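You operate a simulated robot arm through the tools that you are given. There is no shell and no other tool.

Carry out the task below with a simulated robot arm. There is one attempt and no reset: what you move stays moved.

TASK
Empty the jar of white frit into the steel frit dish.
Fine: dish on the graphite slab; nothing spilt; jar back in its place with its lid on; glass stays. Set down upright: jar of white frit.

The check looks at the end state, three seconds after you hand in, the way a careful person would. Anything else that was tipped, shoved, dropped, spilled or broken makes it a failure. Lids that push on must go on centred and level and be pressed home; caps that screw on are set level and turned clockwise until they are tight.

THE ROBOT
A 7-joint arm with a two-finger parallel gripper, fixed in place. Base frame: the origin is at the foot of the arm, x ahead of it, y to its left, z up. Readings come in mm, degrees, newtons and seconds.
With the tool pointing down near the work surface it reaches from about 300 to 760 mm from the base axis. Its first joint turns from -166.0 to 166.0 degrees. Payload 3.91 kg.
The TCP is the grasp point between the finger pads, 30 mm short of the fingertips. In the tool frame z runs along the fingers and y along their closing line. The gripper opens to 110 mm. The fingers are 20 mm wide and 10 mm thick; the gripper's body (48 by 112 mm) begins 55 mm behind the TCP.
Orientation is that of the tool frame in the base frame, as [roll, pitch, yaw] about the fixed x, y, z axes, in that order (R = Rz(yaw) Ry(pitch) Rx(roll)). With the fingers straight down and closing along the base's y, the tool's x points along the base's -x, its y along +y and its z along -z.

THE INTERFACE
- The arm moves only by the tool apply_moves. Its argument "steps" is a list that holds one entry, the list of rows, each a list of 6 numbers: the shift along the tool's x, y, z in mm, then the turn, a rotation vector about the tool's x, y, z in degrees. In form: [[[x, y, z, ax, ay, az], ...]]. A call has 1 to 20 rows; each row is the pose to reach, as a shift and turn from the pose commanded when the call began, along the tool's axes at that moment. "claw" is the opening, from 0 (shut) to 1 (fully open), set as the call begins (left out, the last holds). Rows are played at 5 a second. More than 50 mm and 8.6 degrees between two rows, or a gripper value outside its range, and nothing of the call is played. A pose out of reach is approached as far as the arm can. The call stops where the force on the tool passes 40 N (or 10 N more than at its start, if that is more) or the arm is blocked; 0.2 s more then pass. Each finger travels about 153 mm/s and halts on what it meets, pressing with about 32 N; the grip force reading is that of the motor and also rises with nothing between the fingers. The clock runs only during rows and for 0.2 s after the last one: add rows that repeat a pose to give the fingers time. The reply holds the time, the measured pose of the TCP, the force on the tool along the base axes, the opening and the grip force, in the units named above and with some noise, with the torque about the TCP (base axes, N m) and any sound that the robot's microphone picked up, and new pictures: "views" is both (left out), scene, wrist or none.
- Cameras (640 x 400 px; columns grow to the right, rows downward): "scene" is fixed at [219.9, 648.2, 1799.3]; the picture's right is [-0.95, -0.30, 0.00], its down [-0.23, 0.73, -0.64] and it looks along [0.20, -0.61, -0.77] (base axes); focal length 268 px, centre (320, 200). "wrist" rides on the gripper at [77, 7, -114] in the tool frame; the picture's right is [-0.09, 1.00, 0.00], its down [-0.80, -0.07, -0.59] and it looks along [-0.59, -0.05, 0.80] (tool axes); focal length 270 px, centre (320, 200). There is no depth. A picture from a camera that has moved, and an enlarged one, comes with that camera's place and axes in the base frame and with its lens.
- raise_lower(by): slides the trunk up (or, below 0, down) by that many mm; the arm rides with it, the base frame stays. It gives what a move gives, with no picture.
- close_up(camera, box): a new picture of the part [left, top, right, bottom] of that camera's present view, enlarged. No time passes.
- finish_job(): hands the job in; it is judged then, once.

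Nothing tells you positions but the pictures and the camera data. Unless the task says otherwise, let go and move clear before handing in.

The tools are called after ">>>" as a command line: name --argument value ..., lists and objects as JSON in quotes. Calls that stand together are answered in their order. apply_moves: Moves the arm, as the interface text tells. Its arguments: {"type":"object","properties":{"steps":{"type":"array","items":{"type":"array","items":{"type":"array","items":{"type":"number"}}}},"claw":{"type":"number"},"views":{"type":"string","enum":["both","scene","wrist","none"]}},"required":["steps"]} The other tools are called the same way: raise_lower (by) slides the trunk up or down; close_up (camera, box) takes an enlarged picture of a part of a camera's view; finish_job () hands the job in.

At the start:

```text
t: 0.0
position: [411.4, -26.3, 1358.5]
tool_rot: [-180.0, 0.1, -180.0]
force: [-0.5, 0.0, -0.7]
ft_torque: [-0.01, -0.03, 0.02]
grip_width: 109.9
grasp_force: 0.2
trunk travel left (down, up): [-575.0, 35.0]
```

scene: 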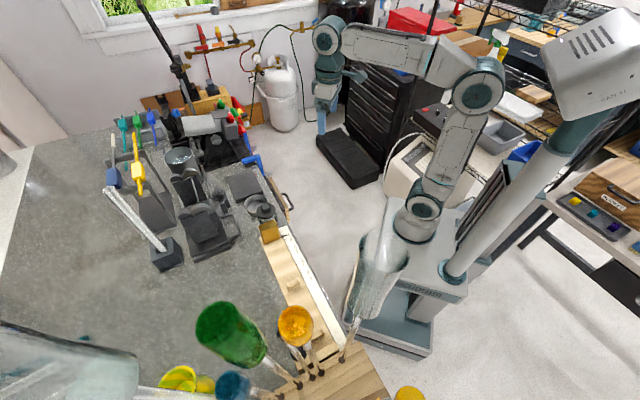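
wrist: 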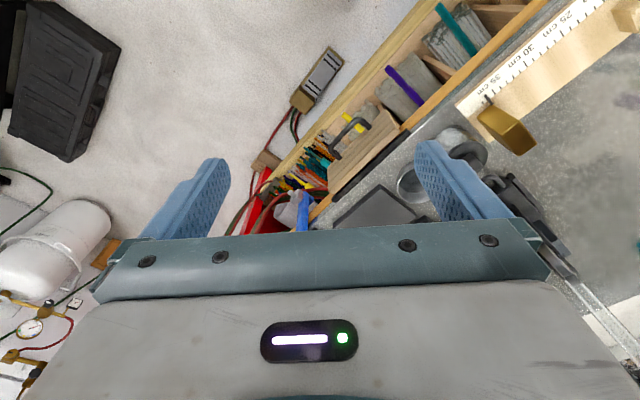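

I see a glassworking bench left of the arm in the scene view, with tools, dishes and jars on it. I'll enlarge parts of both views to find the jar, dish and slab.

>>> close_up --camera "scene" --box '[100, 90, 300, 280]'

>>> close_up --camera "scene" --box '[200, 160, 300, 260]'

>>> close_up --camera "wrist" --box '[240, 0, 640, 280]'

>>> close_up --camera "scene" --box '[480, 100, 640, 260]'

>>> close_up --camera "scene" --box '[140, 240, 440, 400]'

```text
2.11 times, centred on (200, 185) of scene
camera zoom: at [219.9, 648.2, 1799.3], right [-0.95, -0.3, 0.0], down [-0.23, 0.73, -0.64], along [0.2, -0.61, -0.77], focal length 565 px, centre (573, 232)
```

zoom: 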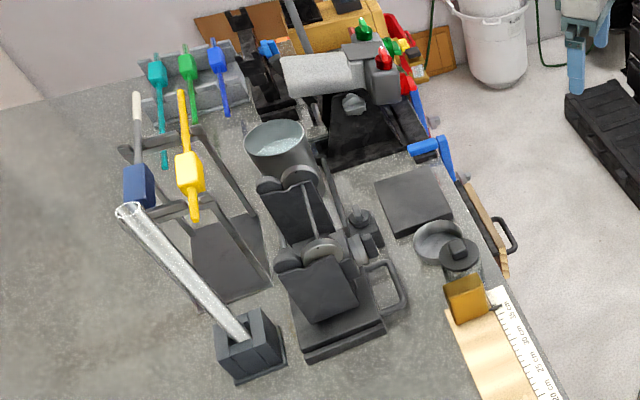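

```text
4.00 times, centred on (250, 210) of scene
camera zoom: at [219.9, 648.2, 1799.3], right [-0.95, -0.3, 0.0], down [-0.23, 0.73, -0.64], along [0.2, -0.61, -0.77], focal length 1073 px, centre (600, 160)
```

zoom: 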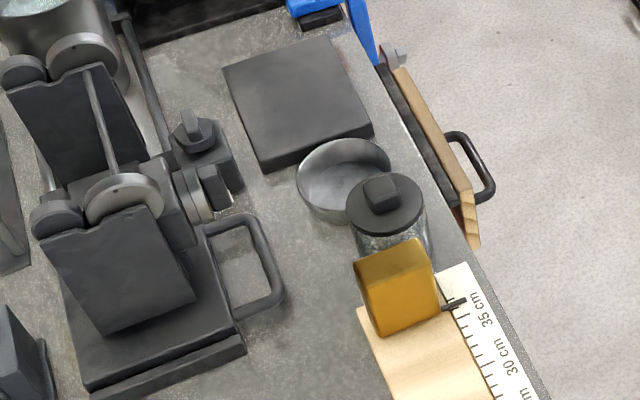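

```text
1.43 times, centred on (440, 140) of wrist
camera zoom: at [333.3, -20.0, 1474.9], right [0.09, 1.0, 0.0], down [0.8, -0.07, 0.59], along [0.59, -0.05, -0.8], focal length 386 px, centre (149, 286)
```

zoom: 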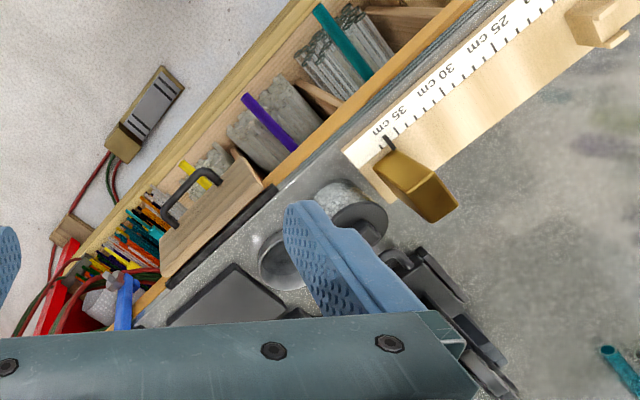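

```text
2.50 times, centred on (560, 180) of scene
camera zoom: at [219.9, 648.2, 1799.3], right [-0.95, -0.3, 0.0], down [-0.23, 0.73, -0.64], along [0.2, -0.61, -0.77], focal length 671 px, centre (-280, 250)
```

zoom: 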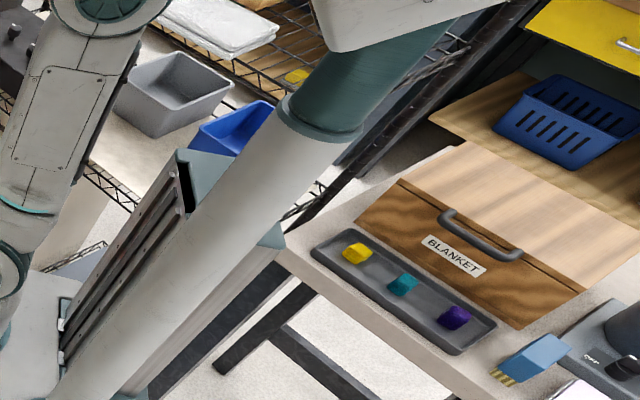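

```text
2.13 times, centred on (290, 320) of scene
camera zoom: at [219.9, 648.2, 1799.3], right [-0.95, -0.3, 0.0], down [-0.23, 0.73, -0.64], along [0.2, -0.61, -0.77], focal length 572 px, centre (384, -56)
```

zoom: 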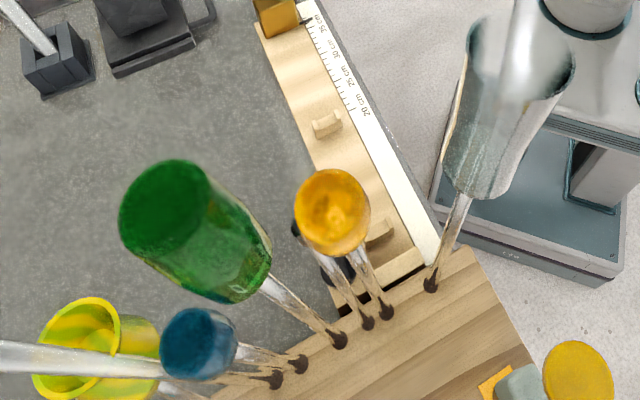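

The bench lies diagonally ahead-left of the arm. On it I see the lidded glass jar beside an amber block, the steel dish next to it, then the dark square graphite slab. I'll move over for a better wrist view.

>>> apply_moves --steps '[[[-15, 25, 0, 0, 0, 0], [-30, 50, 0, 0, 0, 0], [-45, 75, 0, 0, 0, 0], [-60, 100, 0, 0, 0, 0], [-60, 125, 0, 0, 0, 0], [-60, 140, 0, 0, 0, 0]]]'

```text
t: 1.4
position: [470.9, 114.3, 1359.7]
tool_rot: [-179.9, 0.1, -180.0]
force: [0.5, -0.4, 0.3]
ft_torque: [0.0, 0.0, 0.03]
grip_width: 109.8
grasp_force: 0.0
trunk travel left (down, up): [-575.0, 35.0]
camera wrist: at [393.2, 119.7, 1475.0], right [0.09, 1.0, 0.0], down [0.8, -0.07, 0.59], along [0.59, -0.05, -0.8], focal length 270 px, centre (320, 200)
```

scene: 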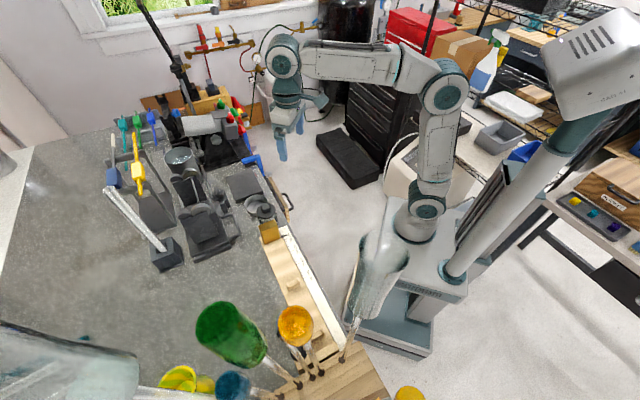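
wrist: 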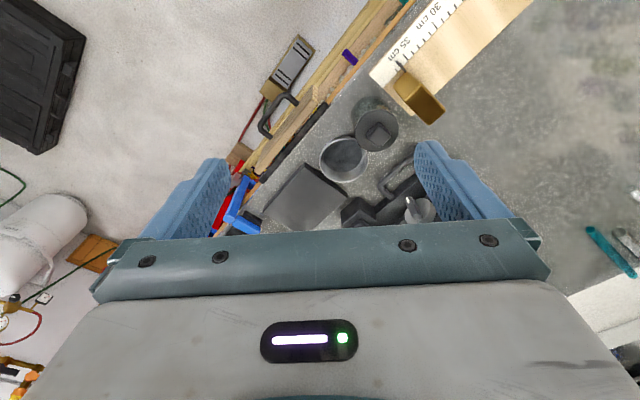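

The jar knob comes out at about (554, 191, 1110), the dish near (623, 143) and the slab near (715, 61). I'll turn the gripper so the jaws close across the row of objects, then look again.

>>> apply_moves --steps '[[[0, 0, 0, 0, 0, 8], [0, 0, 0, 0, 0, 16], [0, 0, 0, 0, 0, 24], [0, 0, 0, 0, 0, 32], [0, 0, 0, 0, 0, 40], [0, 0, 0, 0, 0, 45]]]'

>>> raise_lower --by -60

>>> close_up --camera "wrist" --box '[160, 0, 480, 240]'

```text
t: 2.8
position: [470.8, 114.5, 1359.3]
tool_rot: [-180.0, 0.1, 134.9]
force: [0.0, -0.1, -0.1]
ft_torque: [-0.02, -0.02, 0.03]
grip_width: 110.0
grasp_force: 0.2
trunk travel left (down, up): [-575.0, 35.0]
camera wrist: at [420.7, 172.6, 1474.8], right [0.77, 0.64, 0.0], down [0.51, -0.62, 0.59], along [0.38, -0.46, -0.8], focal length 270 px, centre (320, 200)
```

scene: 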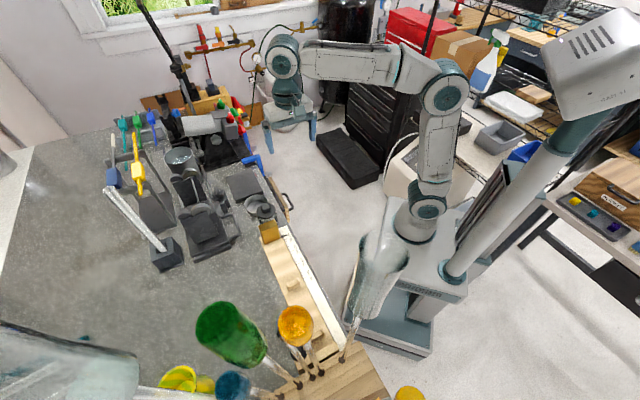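
wrist: 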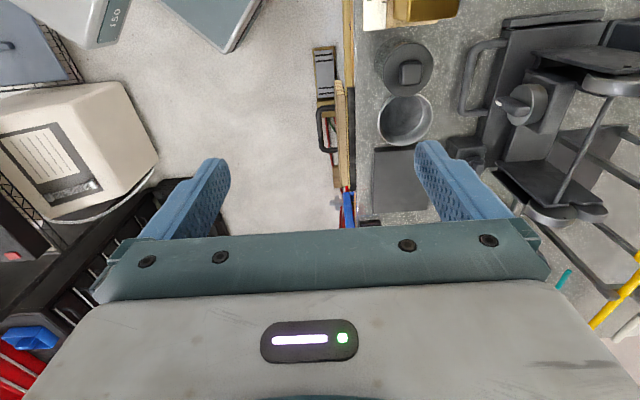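

```text
t: 3.8
position: [470.7, 113.3, 1299.9]
tool_rot: [179.9, 0.0, 135.0]
force: [0.4, -0.2, 0.5]
ft_torque: [-0.03, 0.04, -0.01]
grip_width: 110.2
grasp_force: 0.1
trunk travel left (down, up): [-515.0, 95.0]
```

```text
1.67 times, centred on (320, 120) of wrist
camera zoom: at [420.5, 172.4, 1414.8], right [0.77, 0.64, 0.0], down [0.52, -0.62, 0.59], along [0.38, -0.46, -0.8], focal length 450 px, centre (320, 333)
```

zoom: 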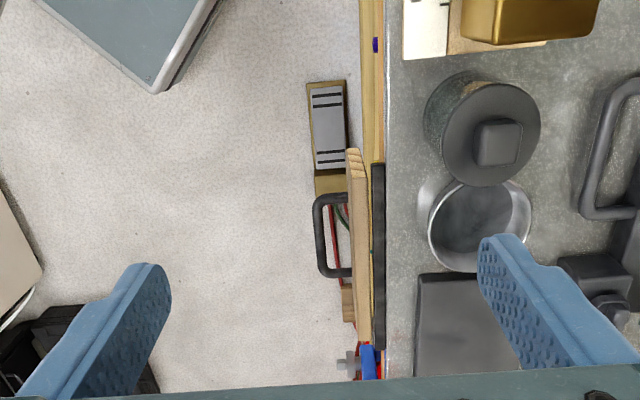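

The row of amber block, jar, dish and slab runs parallel to the bench edge, which lies about 40° off base axes. The dish rim is about 1048 mm high. I'll centre the gripper above the jar for a closer look.

>>> apply_moves --steps '[[[-1, 25, 10, 0, 0, 1], [-2, 50, 20, 0, 0, 2], [-3, 75, 30, 0, 0, 3], [-4, 100, 40, 0, 0, 4], [-5, 114, 50, 0, 0, 5], [-5, 114, 50, 0, 0, 5]]]'

>>> close_up --camera "wrist" --box '[200, 0, 440, 240]'

>>> close_up --camera "scene" --box '[220, 160, 300, 240]'

```text
t: 5.2
position: [554.5, 191.3, 1250.1]
tool_rot: [179.9, 0.1, 130.0]
force: [-1.0, 0.8, -0.2]
ft_torque: [-0.01, -0.01, 0.01]
grip_width: 110.3
grasp_force: 0.1
trunk travel left (down, up): [-515.0, 95.0]
camera wrist: at [510.2, 253.7, 1364.5], right [0.82, 0.57, 0.0], down [0.46, -0.66, 0.59], along [0.34, -0.49, -0.8], focal length 270 px, centre (320, 200)
```

scene: 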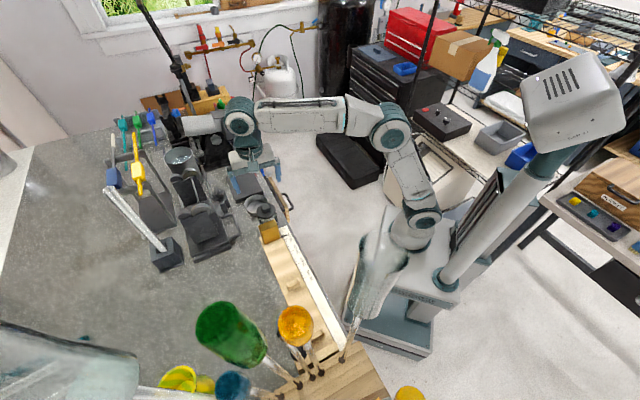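
wrist: 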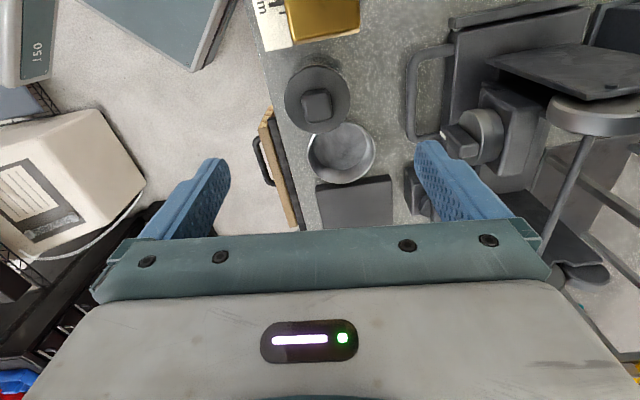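

```text
1.67 times, centred on (320, 120) of wrist
camera zoom: at [510.2, 253.7, 1364.5], right [0.82, 0.57, 0.0], down [0.46, -0.66, 0.59], along [0.34, -0.49, -0.8], focal length 450 px, centre (320, 333)
```

zoom: 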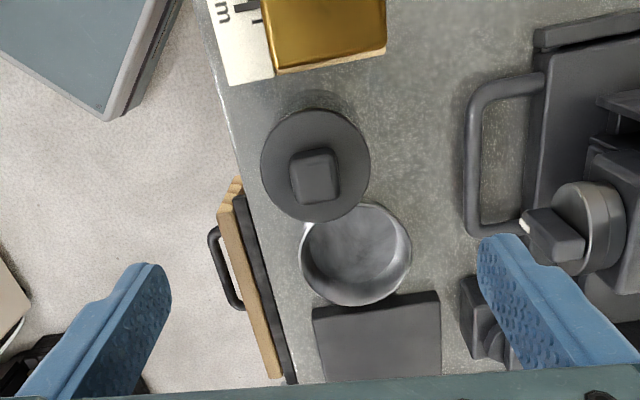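

```text
5.00 times, centred on (260, 200) of scene
camera zoom: at [219.9, 648.2, 1799.3], right [-0.95, -0.3, 0.0], down [-0.23, 0.73, -0.64], along [0.2, -0.61, -0.77], focal length 1341 px, centre (620, 200)
```

zoom: 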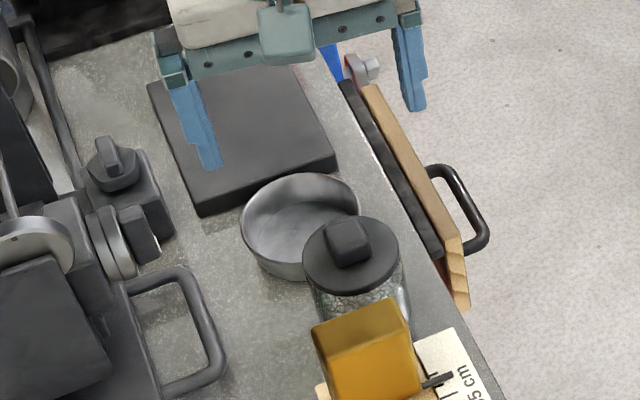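

The lid is about 60 mm across with a square knob, the dish about 87 mm across, and the slab is square to the bench at about 45°. My plan is dish onto slab, lid off, pour, then jar back and lid on. First I'll go above the dish.

>>> apply_moves --steps '[[[-22, 6, 25, 0, 0, -1], [-44, 12, 50, 0, 0, -2], [-66, 18, 75, 0, 0, -4], [-86.6, 23.3, 95, 0, 0, -5], [-86.6, 23.3, 95, 0, 0, -5]]]'

>>> close_up --camera "wrist" --box '[160, 0, 480, 240]'

>>> close_up --camera "scene" --box '[210, 150, 310, 250]'

```text
t: 6.4
position: [629.0, 140.1, 1153.4]
tool_rot: [180.0, 0.0, 135.1]
force: [0.3, 0.2, 1.0]
ft_torque: [0.0, 0.0, 0.0]
grip_width: 109.9
grasp_force: 0.1
trunk travel left (down, up): [-515.0, 95.0]
camera wrist: at [578.5, 197.3, 1268.9], right [0.77, 0.64, 0.0], down [0.52, -0.62, 0.59], along [0.38, -0.46, -0.8], focal length 270 px, centre (320, 200)
```

scene: 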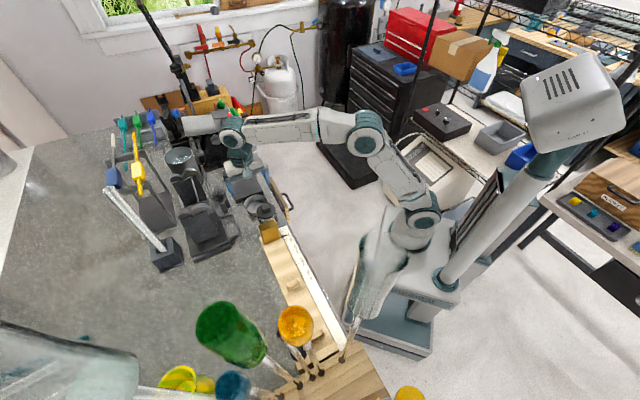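
wrist: 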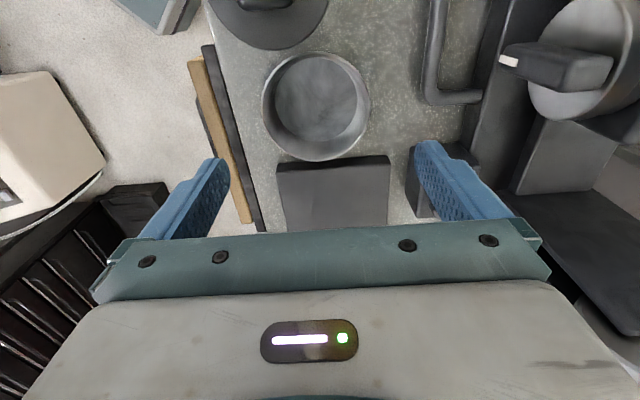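

```text
1.67 times, centred on (320, 120) of wrist
camera zoom: at [578.5, 197.3, 1268.9], right [0.77, 0.64, 0.0], down [0.52, -0.62, 0.59], along [0.38, -0.46, -0.8], focal length 450 px, centre (320, 333)
```

zoom: 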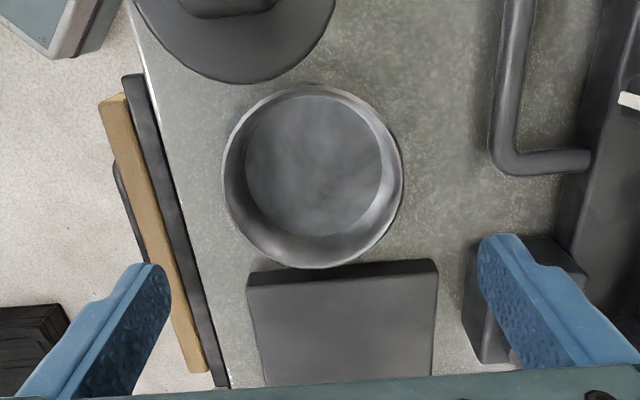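

```text
4.00 times, centred on (260, 200) of scene
camera zoom: at [219.9, 648.2, 1799.3], right [-0.95, -0.3, 0.0], down [-0.23, 0.73, -0.64], along [0.2, -0.61, -0.77], focal length 1073 px, centre (560, 200)
```

zoom: 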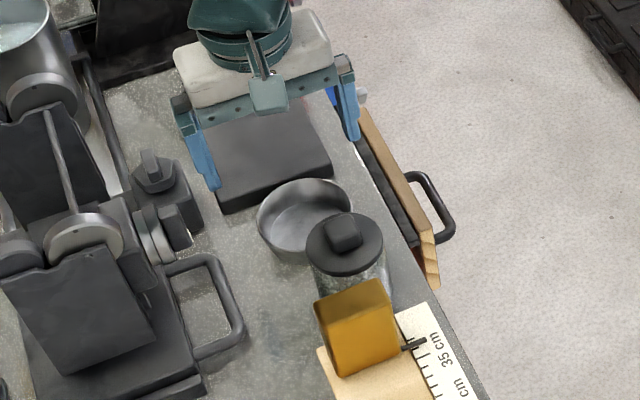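

The dish sits clear between the fingers and centres near (620, 141). I'll correct by a few mm and come down until the fingertips are just above rim height, then check.

>>> apply_moves --steps '[[[4, -3, 20, 0, 0, 0], [7, -5.5, 40, 0, 0, 0], [7, -5.5, 60, 0, 0, 0], [7, -5.5, 60, 0, 0, 0]]]'

>>> close_up --camera "wrist" --box '[160, 0, 480, 240]'

>>> close_up --camera "scene" --box '[210, 150, 310, 250]'

```text
t: 7.4
position: [619.0, 140.6, 1093.0]
tool_rot: [180.0, 0.0, 135.0]
force: [0.4, -0.3, -0.2]
ft_torque: [0.01, 0.0, 0.0]
grip_width: 110.0
grasp_force: 0.1
trunk travel left (down, up): [-515.0, 95.0]
camera wrist: at [569.3, 199.3, 1208.8], right [0.77, 0.64, 0.0], down [0.52, -0.62, 0.59], along [0.38, -0.46, -0.8], focal length 270 px, centre (320, 200)
```

scene: 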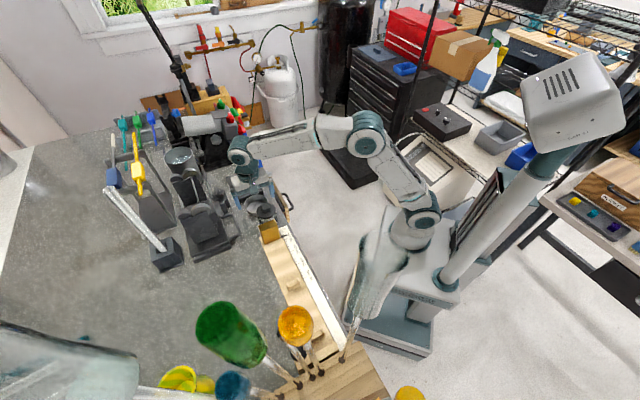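
wrist: 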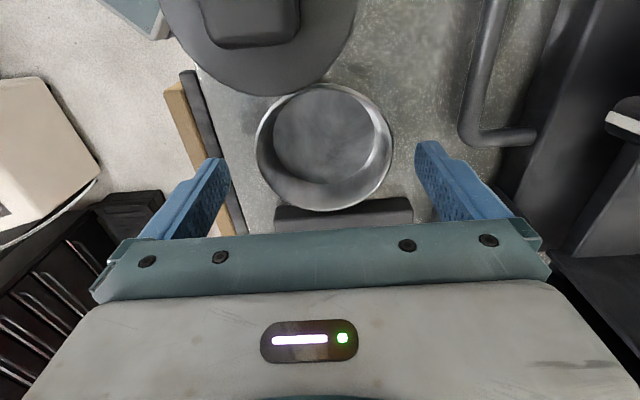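

```text
1.67 times, centred on (320, 120) of wrist
camera zoom: at [569.3, 199.3, 1208.8], right [0.77, 0.64, 0.0], down [0.52, -0.62, 0.59], along [0.38, -0.46, -0.8], focal length 450 px, centre (320, 333)
```

zoom: 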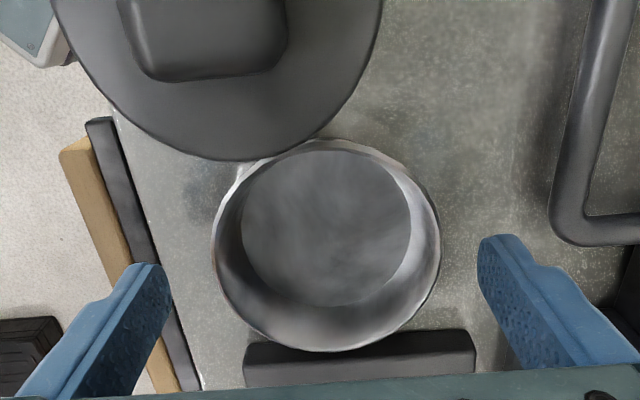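

```text
4.00 times, centred on (260, 200) of scene
camera zoom: at [219.9, 648.2, 1799.3], right [-0.95, -0.3, 0.0], down [-0.23, 0.73, -0.64], along [0.2, -0.61, -0.77], focal length 1073 px, centre (560, 200)
```

zoom: 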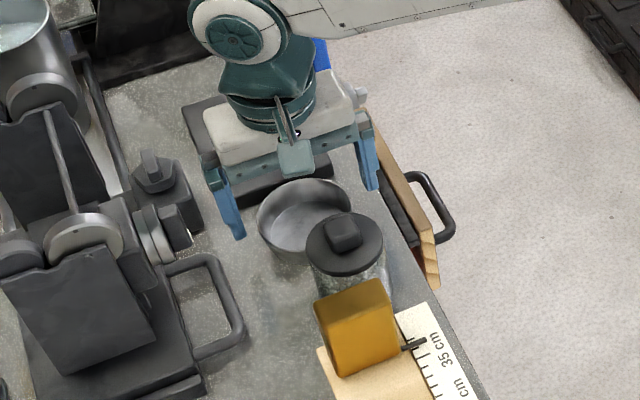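

The dish is about 3 mm off the tool centre, and the fingers clear it on both sides. I'll trim that and descend gently with the jaws open until the fingertips are near the bench.

>>> apply_moves --steps '[[[3, 2.7, 10, 0, 0, 0], [3, 2.7, 20, 0, 0, 0], [3, 2.7, 30, 0, 0, 0], [3, 2.7, 36, 0, 0, 0], [3, 2.7, 40, 0, 0, 0], [3, 2.7, 44, 0, 0, 0]]]'

>>> close_up --camera "scene" --box '[210, 150, 310, 250]'

```text
t: 8.7
position: [618.2, 144.5, 1060.5]
tool_rot: [179.4, 0.4, 134.9]
force: [-5.8, -0.3, 13.1]
ft_torque: [-0.51, 0.83, -0.16]
grip_width: 110.2
grasp_force: 0.1
trunk travel left (down, up): [-515.0, 95.0]
stopped in row 6: the force on the tool passed its limit at 45 N (the readings are from after the stop); the commanded pose is now the measured one
camera wrist: at [567.1, 203.0, 1175.3], right [0.77, 0.64, 0.01], down [0.51, -0.62, 0.6], along [0.39, -0.45, -0.8], focal length 270 px, centre (320, 200)
```

scene: 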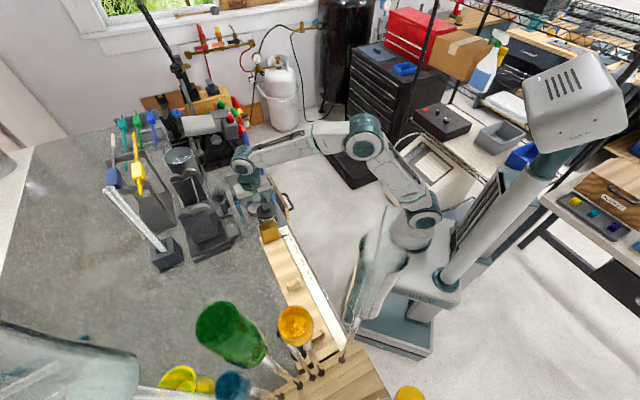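
wrist: 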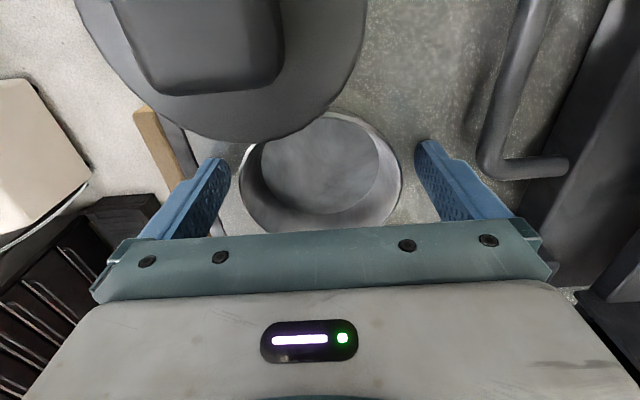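

```text
4.00 times, centred on (260, 200) of scene
camera zoom: at [219.9, 648.2, 1799.3], right [-0.95, -0.3, 0.0], down [-0.23, 0.73, -0.64], along [0.2, -0.61, -0.77], focal length 1073 px, centre (560, 200)
```

zoom: 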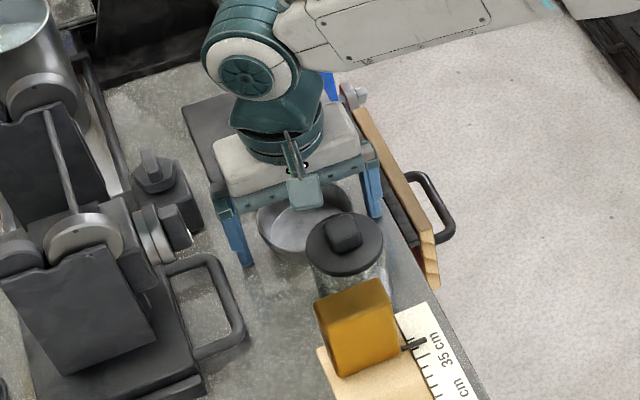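

One fingertip touched the bench, which puts the bench top at about z = 1030 and makes the dish roughly 20 mm tall. I'll lift 2.5 mm, level the tool and close gently on the dish.

>>> apply_moves --steps '[[[0, 0, -2.5, 0.6, 0.4, 0], [0, 0, -2.5, 0.6, 0.4, 0]]]' --views "none"

>>> apply_moves --steps '[[[0, 0, 0, 0, 0, 0], [0, 0, 0, 0, 0, 0], [0, 0, 0, 0, 0, 0]]]' --claw 0.6

>>> close_up --camera "wrist" --box '[160, 0, 480, 240]'

```text
t: 9.3
position: [620.6, 145.6, 1059.6]
tool_rot: [-179.9, -0.1, 135.0]
force: [-0.3, 0.0, -0.2]
ft_torque: [-0.02, 0.03, -0.02]
grip_width: 109.6
grasp_force: 0.1
trunk travel left (down, up): [-515.0, 95.0]
```

```text
t: 10.1
position: [621.5, 145.6, 1059.2]
tool_rot: [-179.9, -0.1, 135.0]
force: [-0.9, -0.8, -0.8]
ft_torque: [0.02, 0.05, 0.01]
grip_width: 85.1
grasp_force: 32.7
trunk travel left (down, up): [-515.0, 95.0]
camera wrist: at [570.9, 203.4, 1175.4], right [0.77, 0.64, 0.0], down [0.52, -0.62, 0.59], along [0.38, -0.46, -0.8], focal length 270 px, centre (320, 200)
```

scene: 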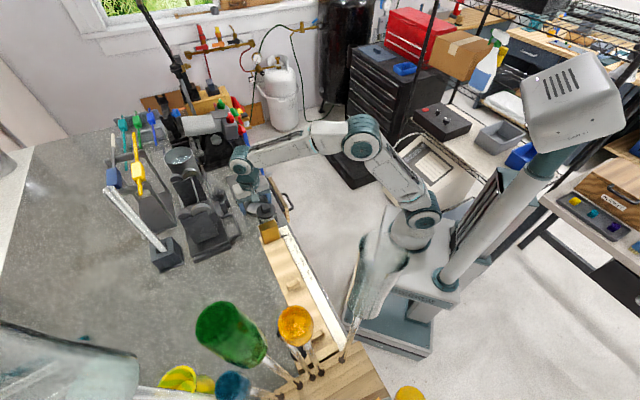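
wrist: 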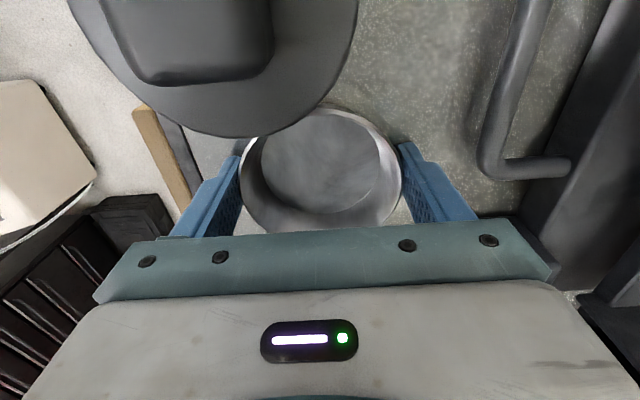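

```text
1.67 times, centred on (320, 120) of wrist
camera zoom: at [570.9, 203.4, 1175.4], right [0.77, 0.64, 0.0], down [0.52, -0.62, 0.59], along [0.38, -0.46, -0.8], focal length 450 px, centre (320, 333)
```

zoom: 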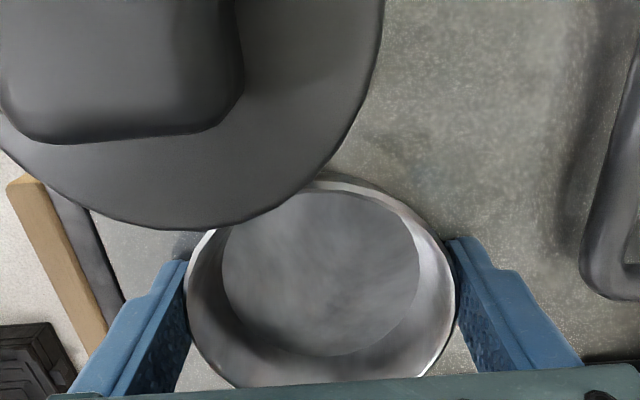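

The dish is gripped (85 mm, 33 N). I'll lift it 45 mm and check that it came along.

>>> apply_moves --steps '[[[0, 0, -10, 0, 0, 0], [0, 0, -25, 0, 0, 0], [0, 0, -45, 0, 0, 0], [0, 0, -45, 0, 0, 0]]]'

>>> close_up --camera "scene" --box '[210, 150, 310, 250]'

```text
t: 11.1
position: [621.5, 144.4, 1105.6]
tool_rot: [-179.9, -0.2, 135.0]
force: [-1.0, 0.1, -1.9]
ft_torque: [-0.03, 0.01, -0.01]
grip_width: 84.8
grasp_force: 31.9
trunk travel left (down, up): [-515.0, 95.0]
camera wrist: at [571.1, 203.3, 1220.8], right [0.77, 0.64, 0.0], down [0.52, -0.62, 0.59], along [0.38, -0.46, -0.8], focal length 270 px, centre (320, 200)
```

scene: 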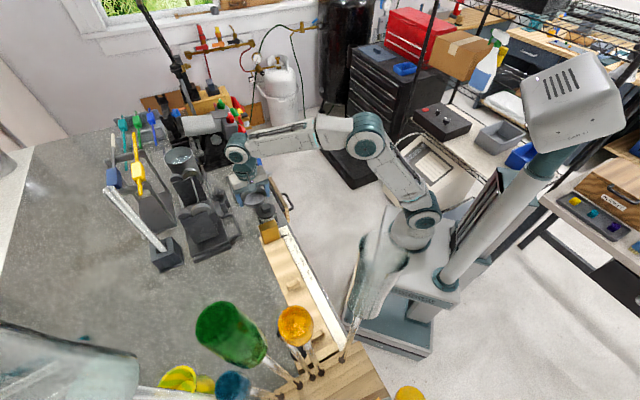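
wrist: 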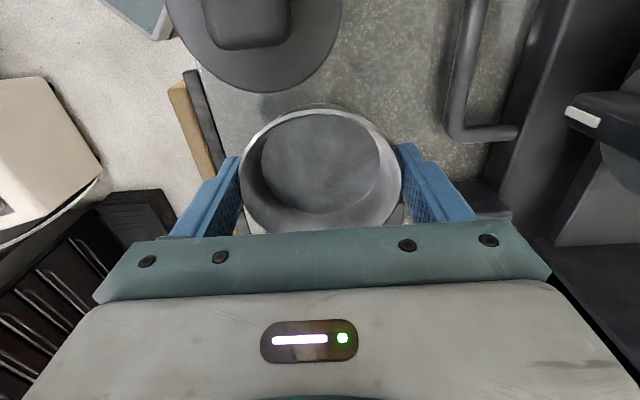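

```text
4.00 times, centred on (260, 200) of scene
camera zoom: at [219.9, 648.2, 1799.3], right [-0.95, -0.3, 0.0], down [-0.23, 0.73, -0.64], along [0.2, -0.61, -0.77], focal length 1073 px, centre (560, 200)
```

zoom: 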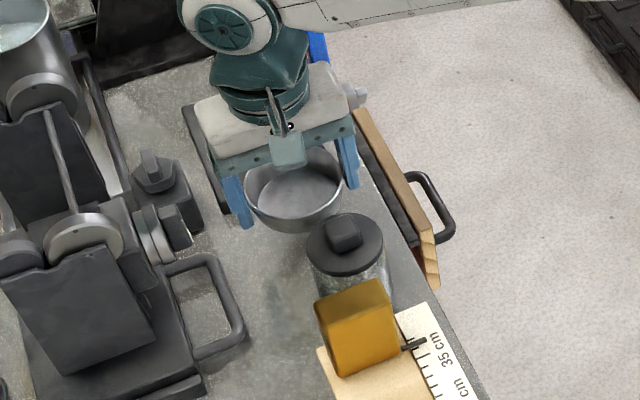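

The dish is held level and clear of the jar. The slab centre works out to about (717, 61) with its top near z = 1040, so I'll carry the dish over it.

>>> apply_moves --steps '[[[-26, 2, 0, 0, 0, 0], [-52, 4, 0, 0, 0, 0], [-78, 6, 0, 0, 0, 0], [-104, 8, 0, 0, 0, 0], [-129, 8.6, 0, 0, 0, 0], [-129, 8.6, 0, 0, 0, 0]]]'

>>> close_up --camera "scene" --box '[200, 130, 300, 230]'

>>> close_up --camera "wrist" --box '[160, 0, 480, 240]'

```text
t: 12.5
position: [718.9, 59.6, 1104.9]
tool_rot: [-179.9, -0.1, 134.9]
force: [0.2, 0.1, -1.0]
ft_torque: [0.01, -0.02, -0.01]
grip_width: 84.6
grasp_force: 31.9
trunk travel left (down, up): [-515.0, 95.0]
camera wrist: at [668.6, 118.8, 1220.7], right [0.77, 0.64, 0.0], down [0.52, -0.62, 0.59], along [0.38, -0.46, -0.81], focal length 270 px, centre (320, 200)
```

scene: 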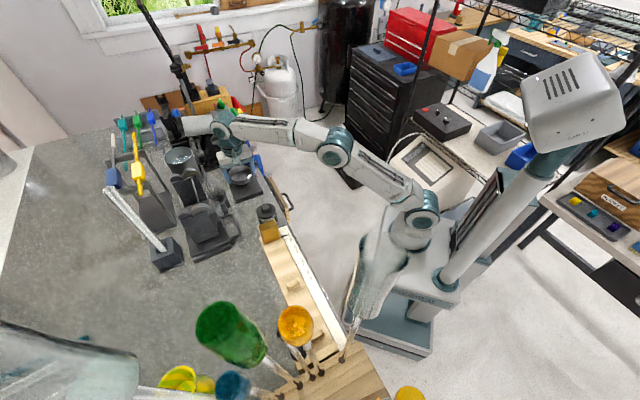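
wrist: 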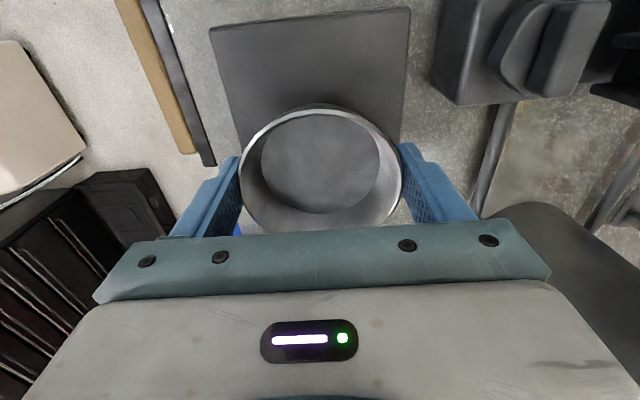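

```text
4.00 times, centred on (250, 180) of scene
camera zoom: at [219.9, 648.2, 1799.3], right [-0.95, -0.3, 0.0], down [-0.23, 0.73, -0.64], along [0.2, -0.61, -0.77], focal length 1073 px, centre (600, 280)
```

zoom: 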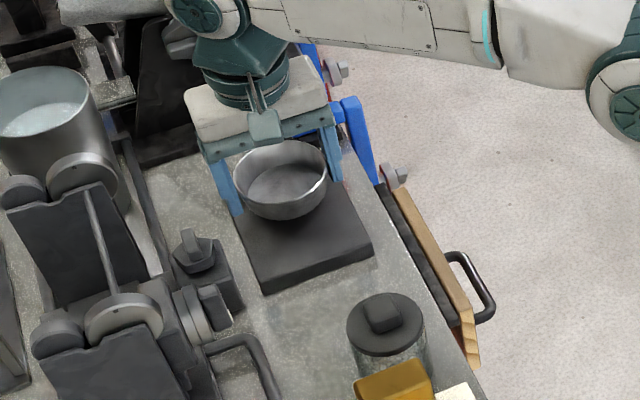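

```text
1.67 times, centred on (320, 120) of wrist
camera zoom: at [668.6, 118.8, 1220.7], right [0.77, 0.64, 0.0], down [0.52, -0.62, 0.59], along [0.38, -0.46, -0.81], focal length 450 px, centre (320, 333)
```

zoom: 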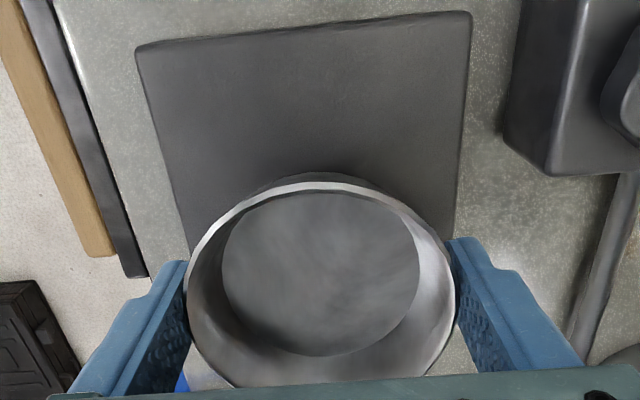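

The dish hovers over the slab. I'll bias it 6 mm towards the near edge so it sits well inside, then lower it in small steps.

>>> apply_moves --steps '[[[3, 0, 10, 0, 0, 0], [6, 0, 20, 0, 0, 0], [6, 0, 26, 0, 0, 0], [6, 0, 28, 0, 0, 0]]]' --views "none"

>>> apply_moves --steps '[[[0, 0, 1, 0, 0, 0], [0, 0, 2, 0, 0, 0], [0, 0, 3, 0, 0, 0]]]'

>>> close_up --camera "scene" --box '[200, 130, 300, 230]'

```text
t: 13.5
position: [714.4, 63.2, 1080.8]
tool_rot: [-180.0, 0.1, 135.1]
force: [6.4, 1.4, 14.3]
ft_torque: [-0.09, 0.35, -0.01]
grip_width: 85.2
grasp_force: 32.2
trunk travel left (down, up): [-515.0, 95.0]
```

```text
t: 14.2
position: [713.8, 63.7, 1079.6]
tool_rot: [179.6, 0.4, 135.1]
force: [-1.8, -0.5, 8.3]
ft_torque: [-0.27, 0.47, -0.07]
grip_width: 85.0
grasp_force: 31.5
trunk travel left (down, up): [-515.0, 95.0]
stopped in row 3: the force on the tool passed its limit at 42 N (the readings are from after the stop); the commanded pose is now the measured one
camera wrist: at [662.5, 122.7, 1195.0], right [0.77, 0.64, 0.01], down [0.51, -0.62, 0.6], along [0.39, -0.46, -0.8], focal length 270 px, centre (320, 200)
```

scene: 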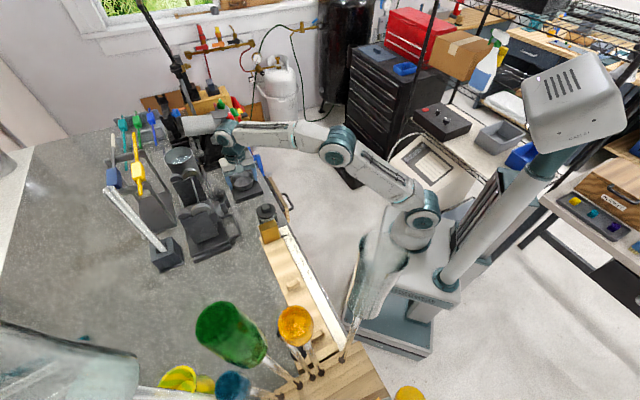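
wrist: 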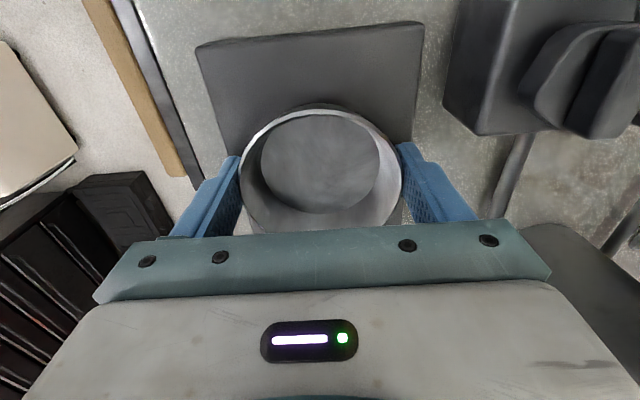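

```text
4.00 times, centred on (250, 180) of scene
camera zoom: at [219.9, 648.2, 1799.3], right [-0.95, -0.3, 0.0], down [-0.23, 0.73, -0.64], along [0.2, -0.61, -0.77], focal length 1073 px, centre (600, 280)
```

zoom: 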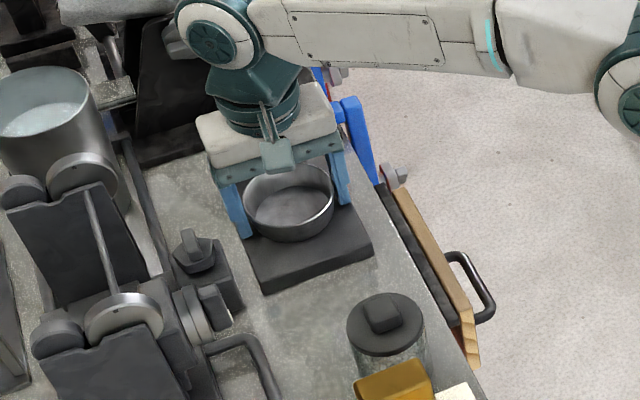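

The dish bottom met the slab at a slab top of about z = 1048. I'll release it by opening a little, then rise straight up.

>>> apply_moves --steps '[[[0, 0, 0, 0.2, 0.2, 0], [0, 0, 0, 0.4, 0.4, 0], [0, 0, 0, 0.4, 0.4, 0]]]' --claw 0.95 --views "wrist"

>>> apply_moves --steps '[[[0, 0, -15, 0, 0, 0], [0, 0, -35, 0, 0, 0], [0, 0, -70, 0, 0, 0], [0, 0, -105, 0, 0, 0], [0, 0, -105, 0, 0, 0]]]'

>>> close_up --camera "scene" --box '[200, 130, 300, 230]'

>>> close_up --camera "wrist" --box '[160, 0, 480, 240]'

```text
t: 15.0
position: [715.0, 65.9, 1079.0]
tool_rot: [179.9, 0.0, 135.2]
force: [12.2, 10.5, 18.2]
ft_torque: [-0.2, 0.14, 0.3]
grip_width: 97.4
grasp_force: 0.1
trunk travel left (down, up): [-515.0, 95.0]
camera wrist: at [665.0, 124.4, 1195.1], right [0.77, 0.64, 0.0], down [0.52, -0.62, 0.59], along [0.38, -0.45, -0.8], focal length 270 px, centre (320, 200)
```

wrist: 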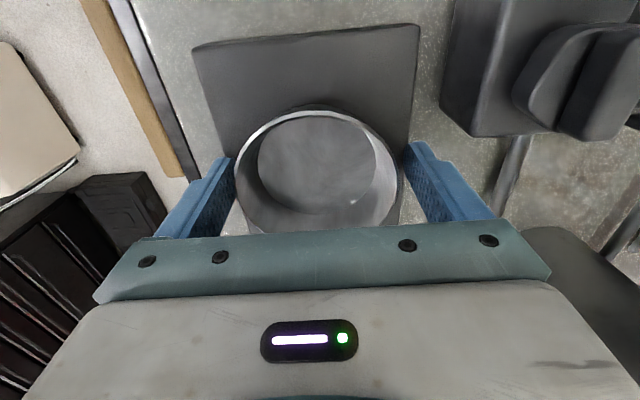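

```text
t: 16.2
position: [715.5, 64.5, 1183.8]
tool_rot: [-179.8, -0.1, 135.0]
force: [0.1, 0.4, -0.2]
ft_torque: [-0.03, 0.02, -0.02]
grip_width: 104.3
grasp_force: 0.0
trunk travel left (down, up): [-515.0, 95.0]
camera wrist: at [665.5, 122.7, 1299.6], right [0.77, 0.64, 0.0], down [0.52, -0.62, 0.59], along [0.38, -0.46, -0.81], focal length 270 px, centre (320, 200)
```

scene: 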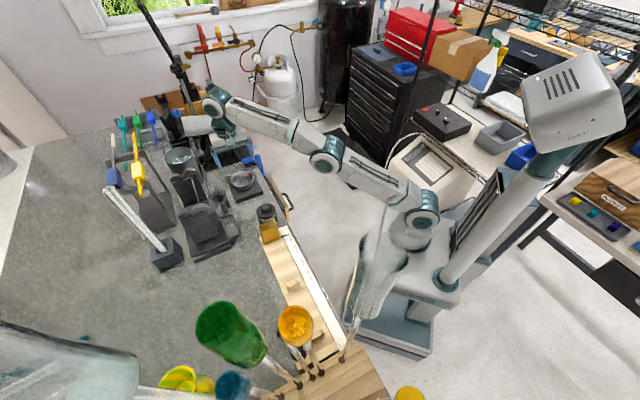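
wrist: 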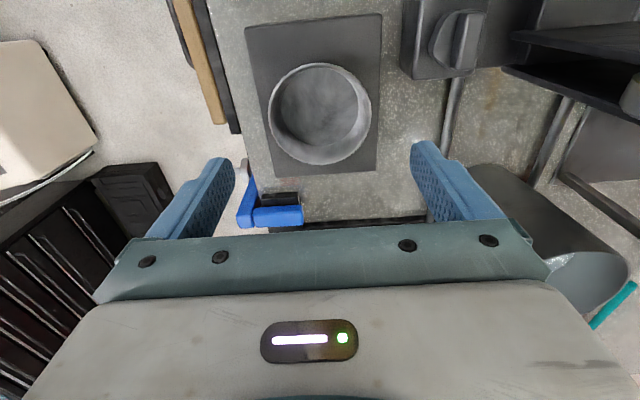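

```text
4.00 times, centred on (250, 180) of scene
camera zoom: at [219.9, 648.2, 1799.3], right [-0.95, -0.3, 0.0], down [-0.23, 0.73, -0.64], along [0.2, -0.61, -0.77], focal length 1073 px, centre (600, 280)
```

zoom: 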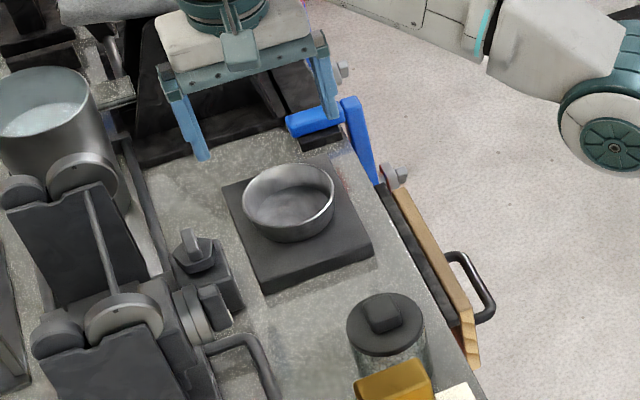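

```text
1.67 times, centred on (320, 120) of wrist
camera zoom: at [665.5, 122.7, 1299.6], right [0.77, 0.64, 0.0], down [0.52, -0.62, 0.59], along [0.38, -0.46, -0.81], focal length 450 px, centre (320, 333)
```

zoom: 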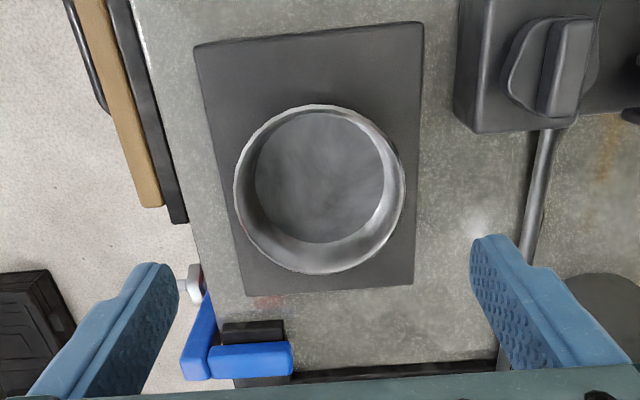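

The dish now sits squared on the slab, centred near (716.5, 64.5). Next I'll go back above the jar lid with the jaws half closed.

>>> apply_moves --steps '[[[40, -5, 0, 0, 0, 0], [80, -10, 0, 0, 0, 0], [120, -15, 0, 0, 0, 0], [160, -20, 0, 0, 0, 0], [201, -25.5, 0, 0, 0, 0], [201, -25.5, 0, 0, 0, 0]]]' --claw 0.5

>>> close_up --camera "scene" --box '[220, 160, 300, 240]'

>>> close_up --camera "wrist" --box '[160, 0, 480, 240]'

```text
t: 17.6
position: [555.0, 188.0, 1185.1]
tool_rot: [-179.8, -0.1, 134.9]
force: [0.4, -0.2, -0.6]
ft_torque: [0.0, -0.03, -0.02]
grip_width: 55.1
grasp_force: 0.0
trunk travel left (down, up): [-515.0, 95.0]
camera wrist: at [504.4, 246.3, 1299.7], right [0.77, 0.64, 0.0], down [0.52, -0.62, 0.59], along [0.38, -0.46, -0.81], focal length 270 px, centre (320, 200)
```

scene: 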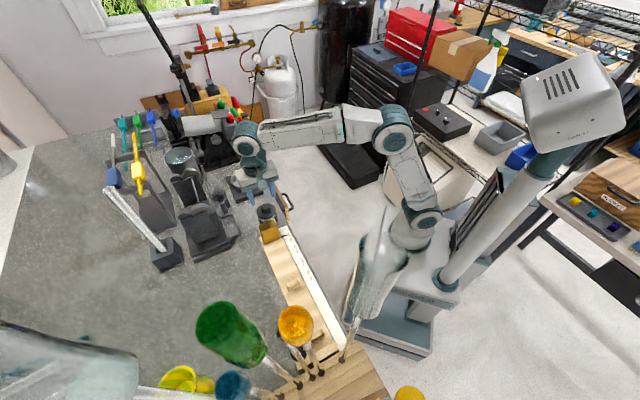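
wrist: 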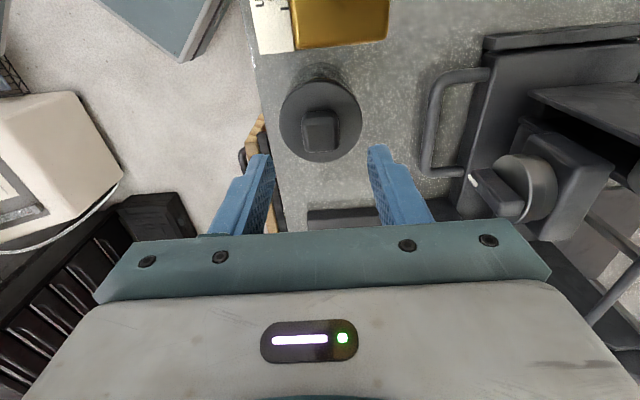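

```text
5.00 times, centred on (260, 200) of scene
camera zoom: at [219.9, 648.2, 1799.3], right [-0.95, -0.3, 0.0], down [-0.23, 0.73, -0.64], along [0.2, -0.61, -0.77], focal length 1341 px, centre (620, 200)
```

zoom: 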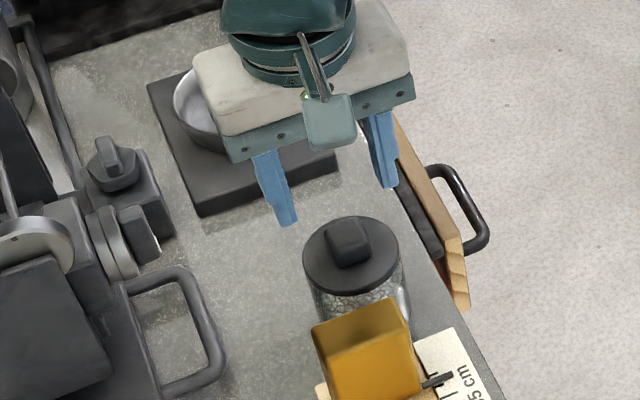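

```text
1.67 times, centred on (320, 120) of wrist
camera zoom: at [504.4, 246.3, 1299.7], right [0.77, 0.64, 0.0], down [0.52, -0.62, 0.59], along [0.38, -0.46, -0.81], focal length 450 px, centre (320, 333)
```

zoom: 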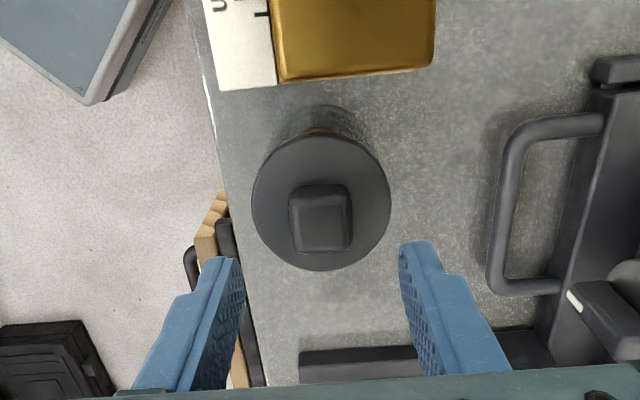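

The knob top computes to about z = 1113, almost exactly under the tool. I'll shift 1 mm, descend so the pads straddle the knob just above the lid plate, and look.

>>> apply_moves --steps '[[[-0.8, 1.4, 20, 0, 0, 0], [-0.8, 1.4, 38, 0, 0, 0], [-0.8, 1.4, 48, 0, 0, 0], [-0.8, 1.4, 52, 0, 0, 0], [-0.8, 1.4, 52, 0, 0, 0]]]'

>>> close_up --camera "scene" --box '[220, 160, 300, 240]'

>>> close_up --camera "wrist" --box '[160, 0, 480, 240]'

```text
t: 18.8
position: [554.8, 189.1, 1133.7]
tool_rot: [-180.0, -0.2, 135.1]
force: [1.6, 0.6, 9.0]
ft_torque: [0.03, -0.02, -0.02]
grip_width: 55.0
grasp_force: 0.1
trunk travel left (down, up): [-515.0, 95.0]
camera wrist: at [506.0, 247.0, 1248.5], right [0.77, 0.64, 0.0], down [0.52, -0.62, 0.59], along [0.38, -0.46, -0.8], focal length 270 px, centre (320, 200)
```

scene: 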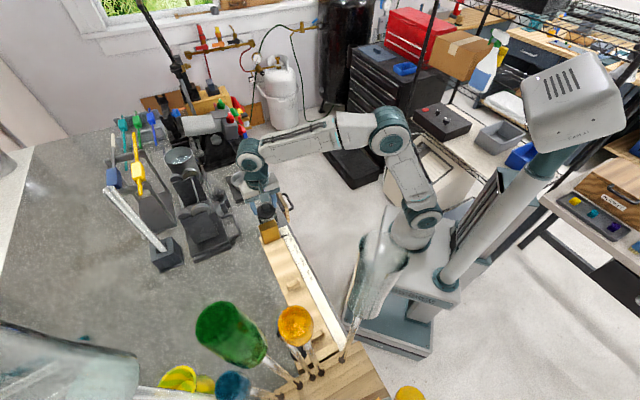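
wrist: 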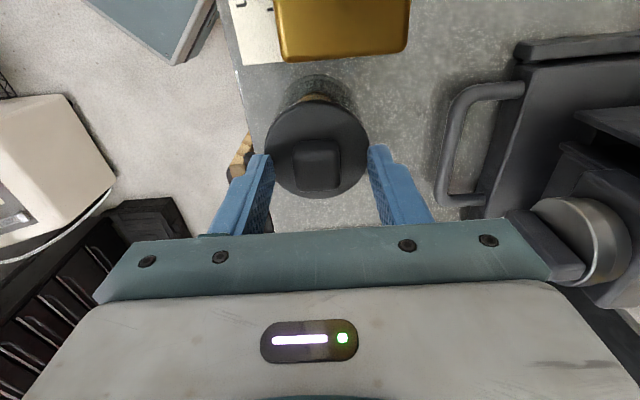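

```text
5.00 times, centred on (260, 200) of scene
camera zoom: at [219.9, 648.2, 1799.3], right [-0.95, -0.3, 0.0], down [-0.23, 0.73, -0.64], along [0.2, -0.61, -0.77], focal length 1341 px, centre (620, 200)
```

zoom: 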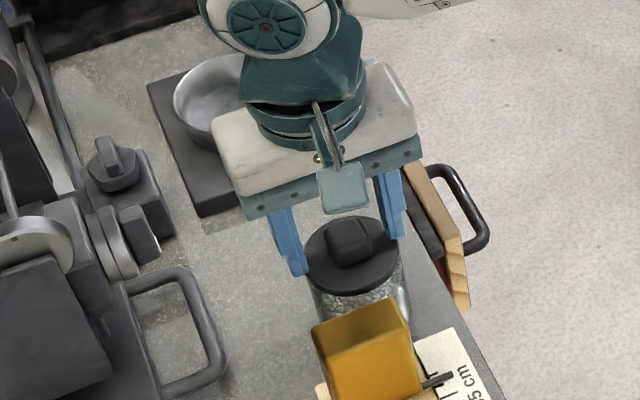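

```text
1.67 times, centred on (320, 120) of wrist
camera zoom: at [506.0, 247.0, 1248.5], right [0.77, 0.64, 0.0], down [0.52, -0.62, 0.59], along [0.38, -0.46, -0.8], focal length 450 px, centre (320, 333)
```

zoom: 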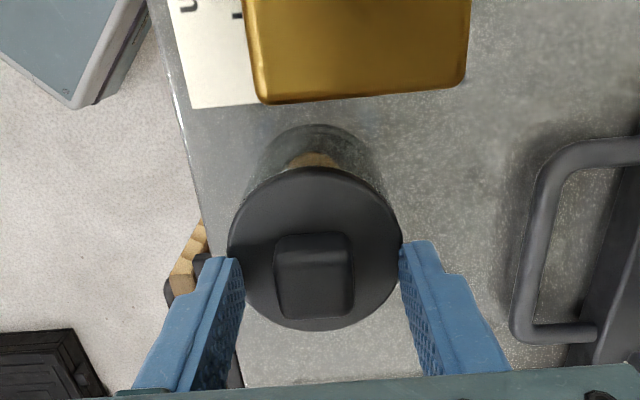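

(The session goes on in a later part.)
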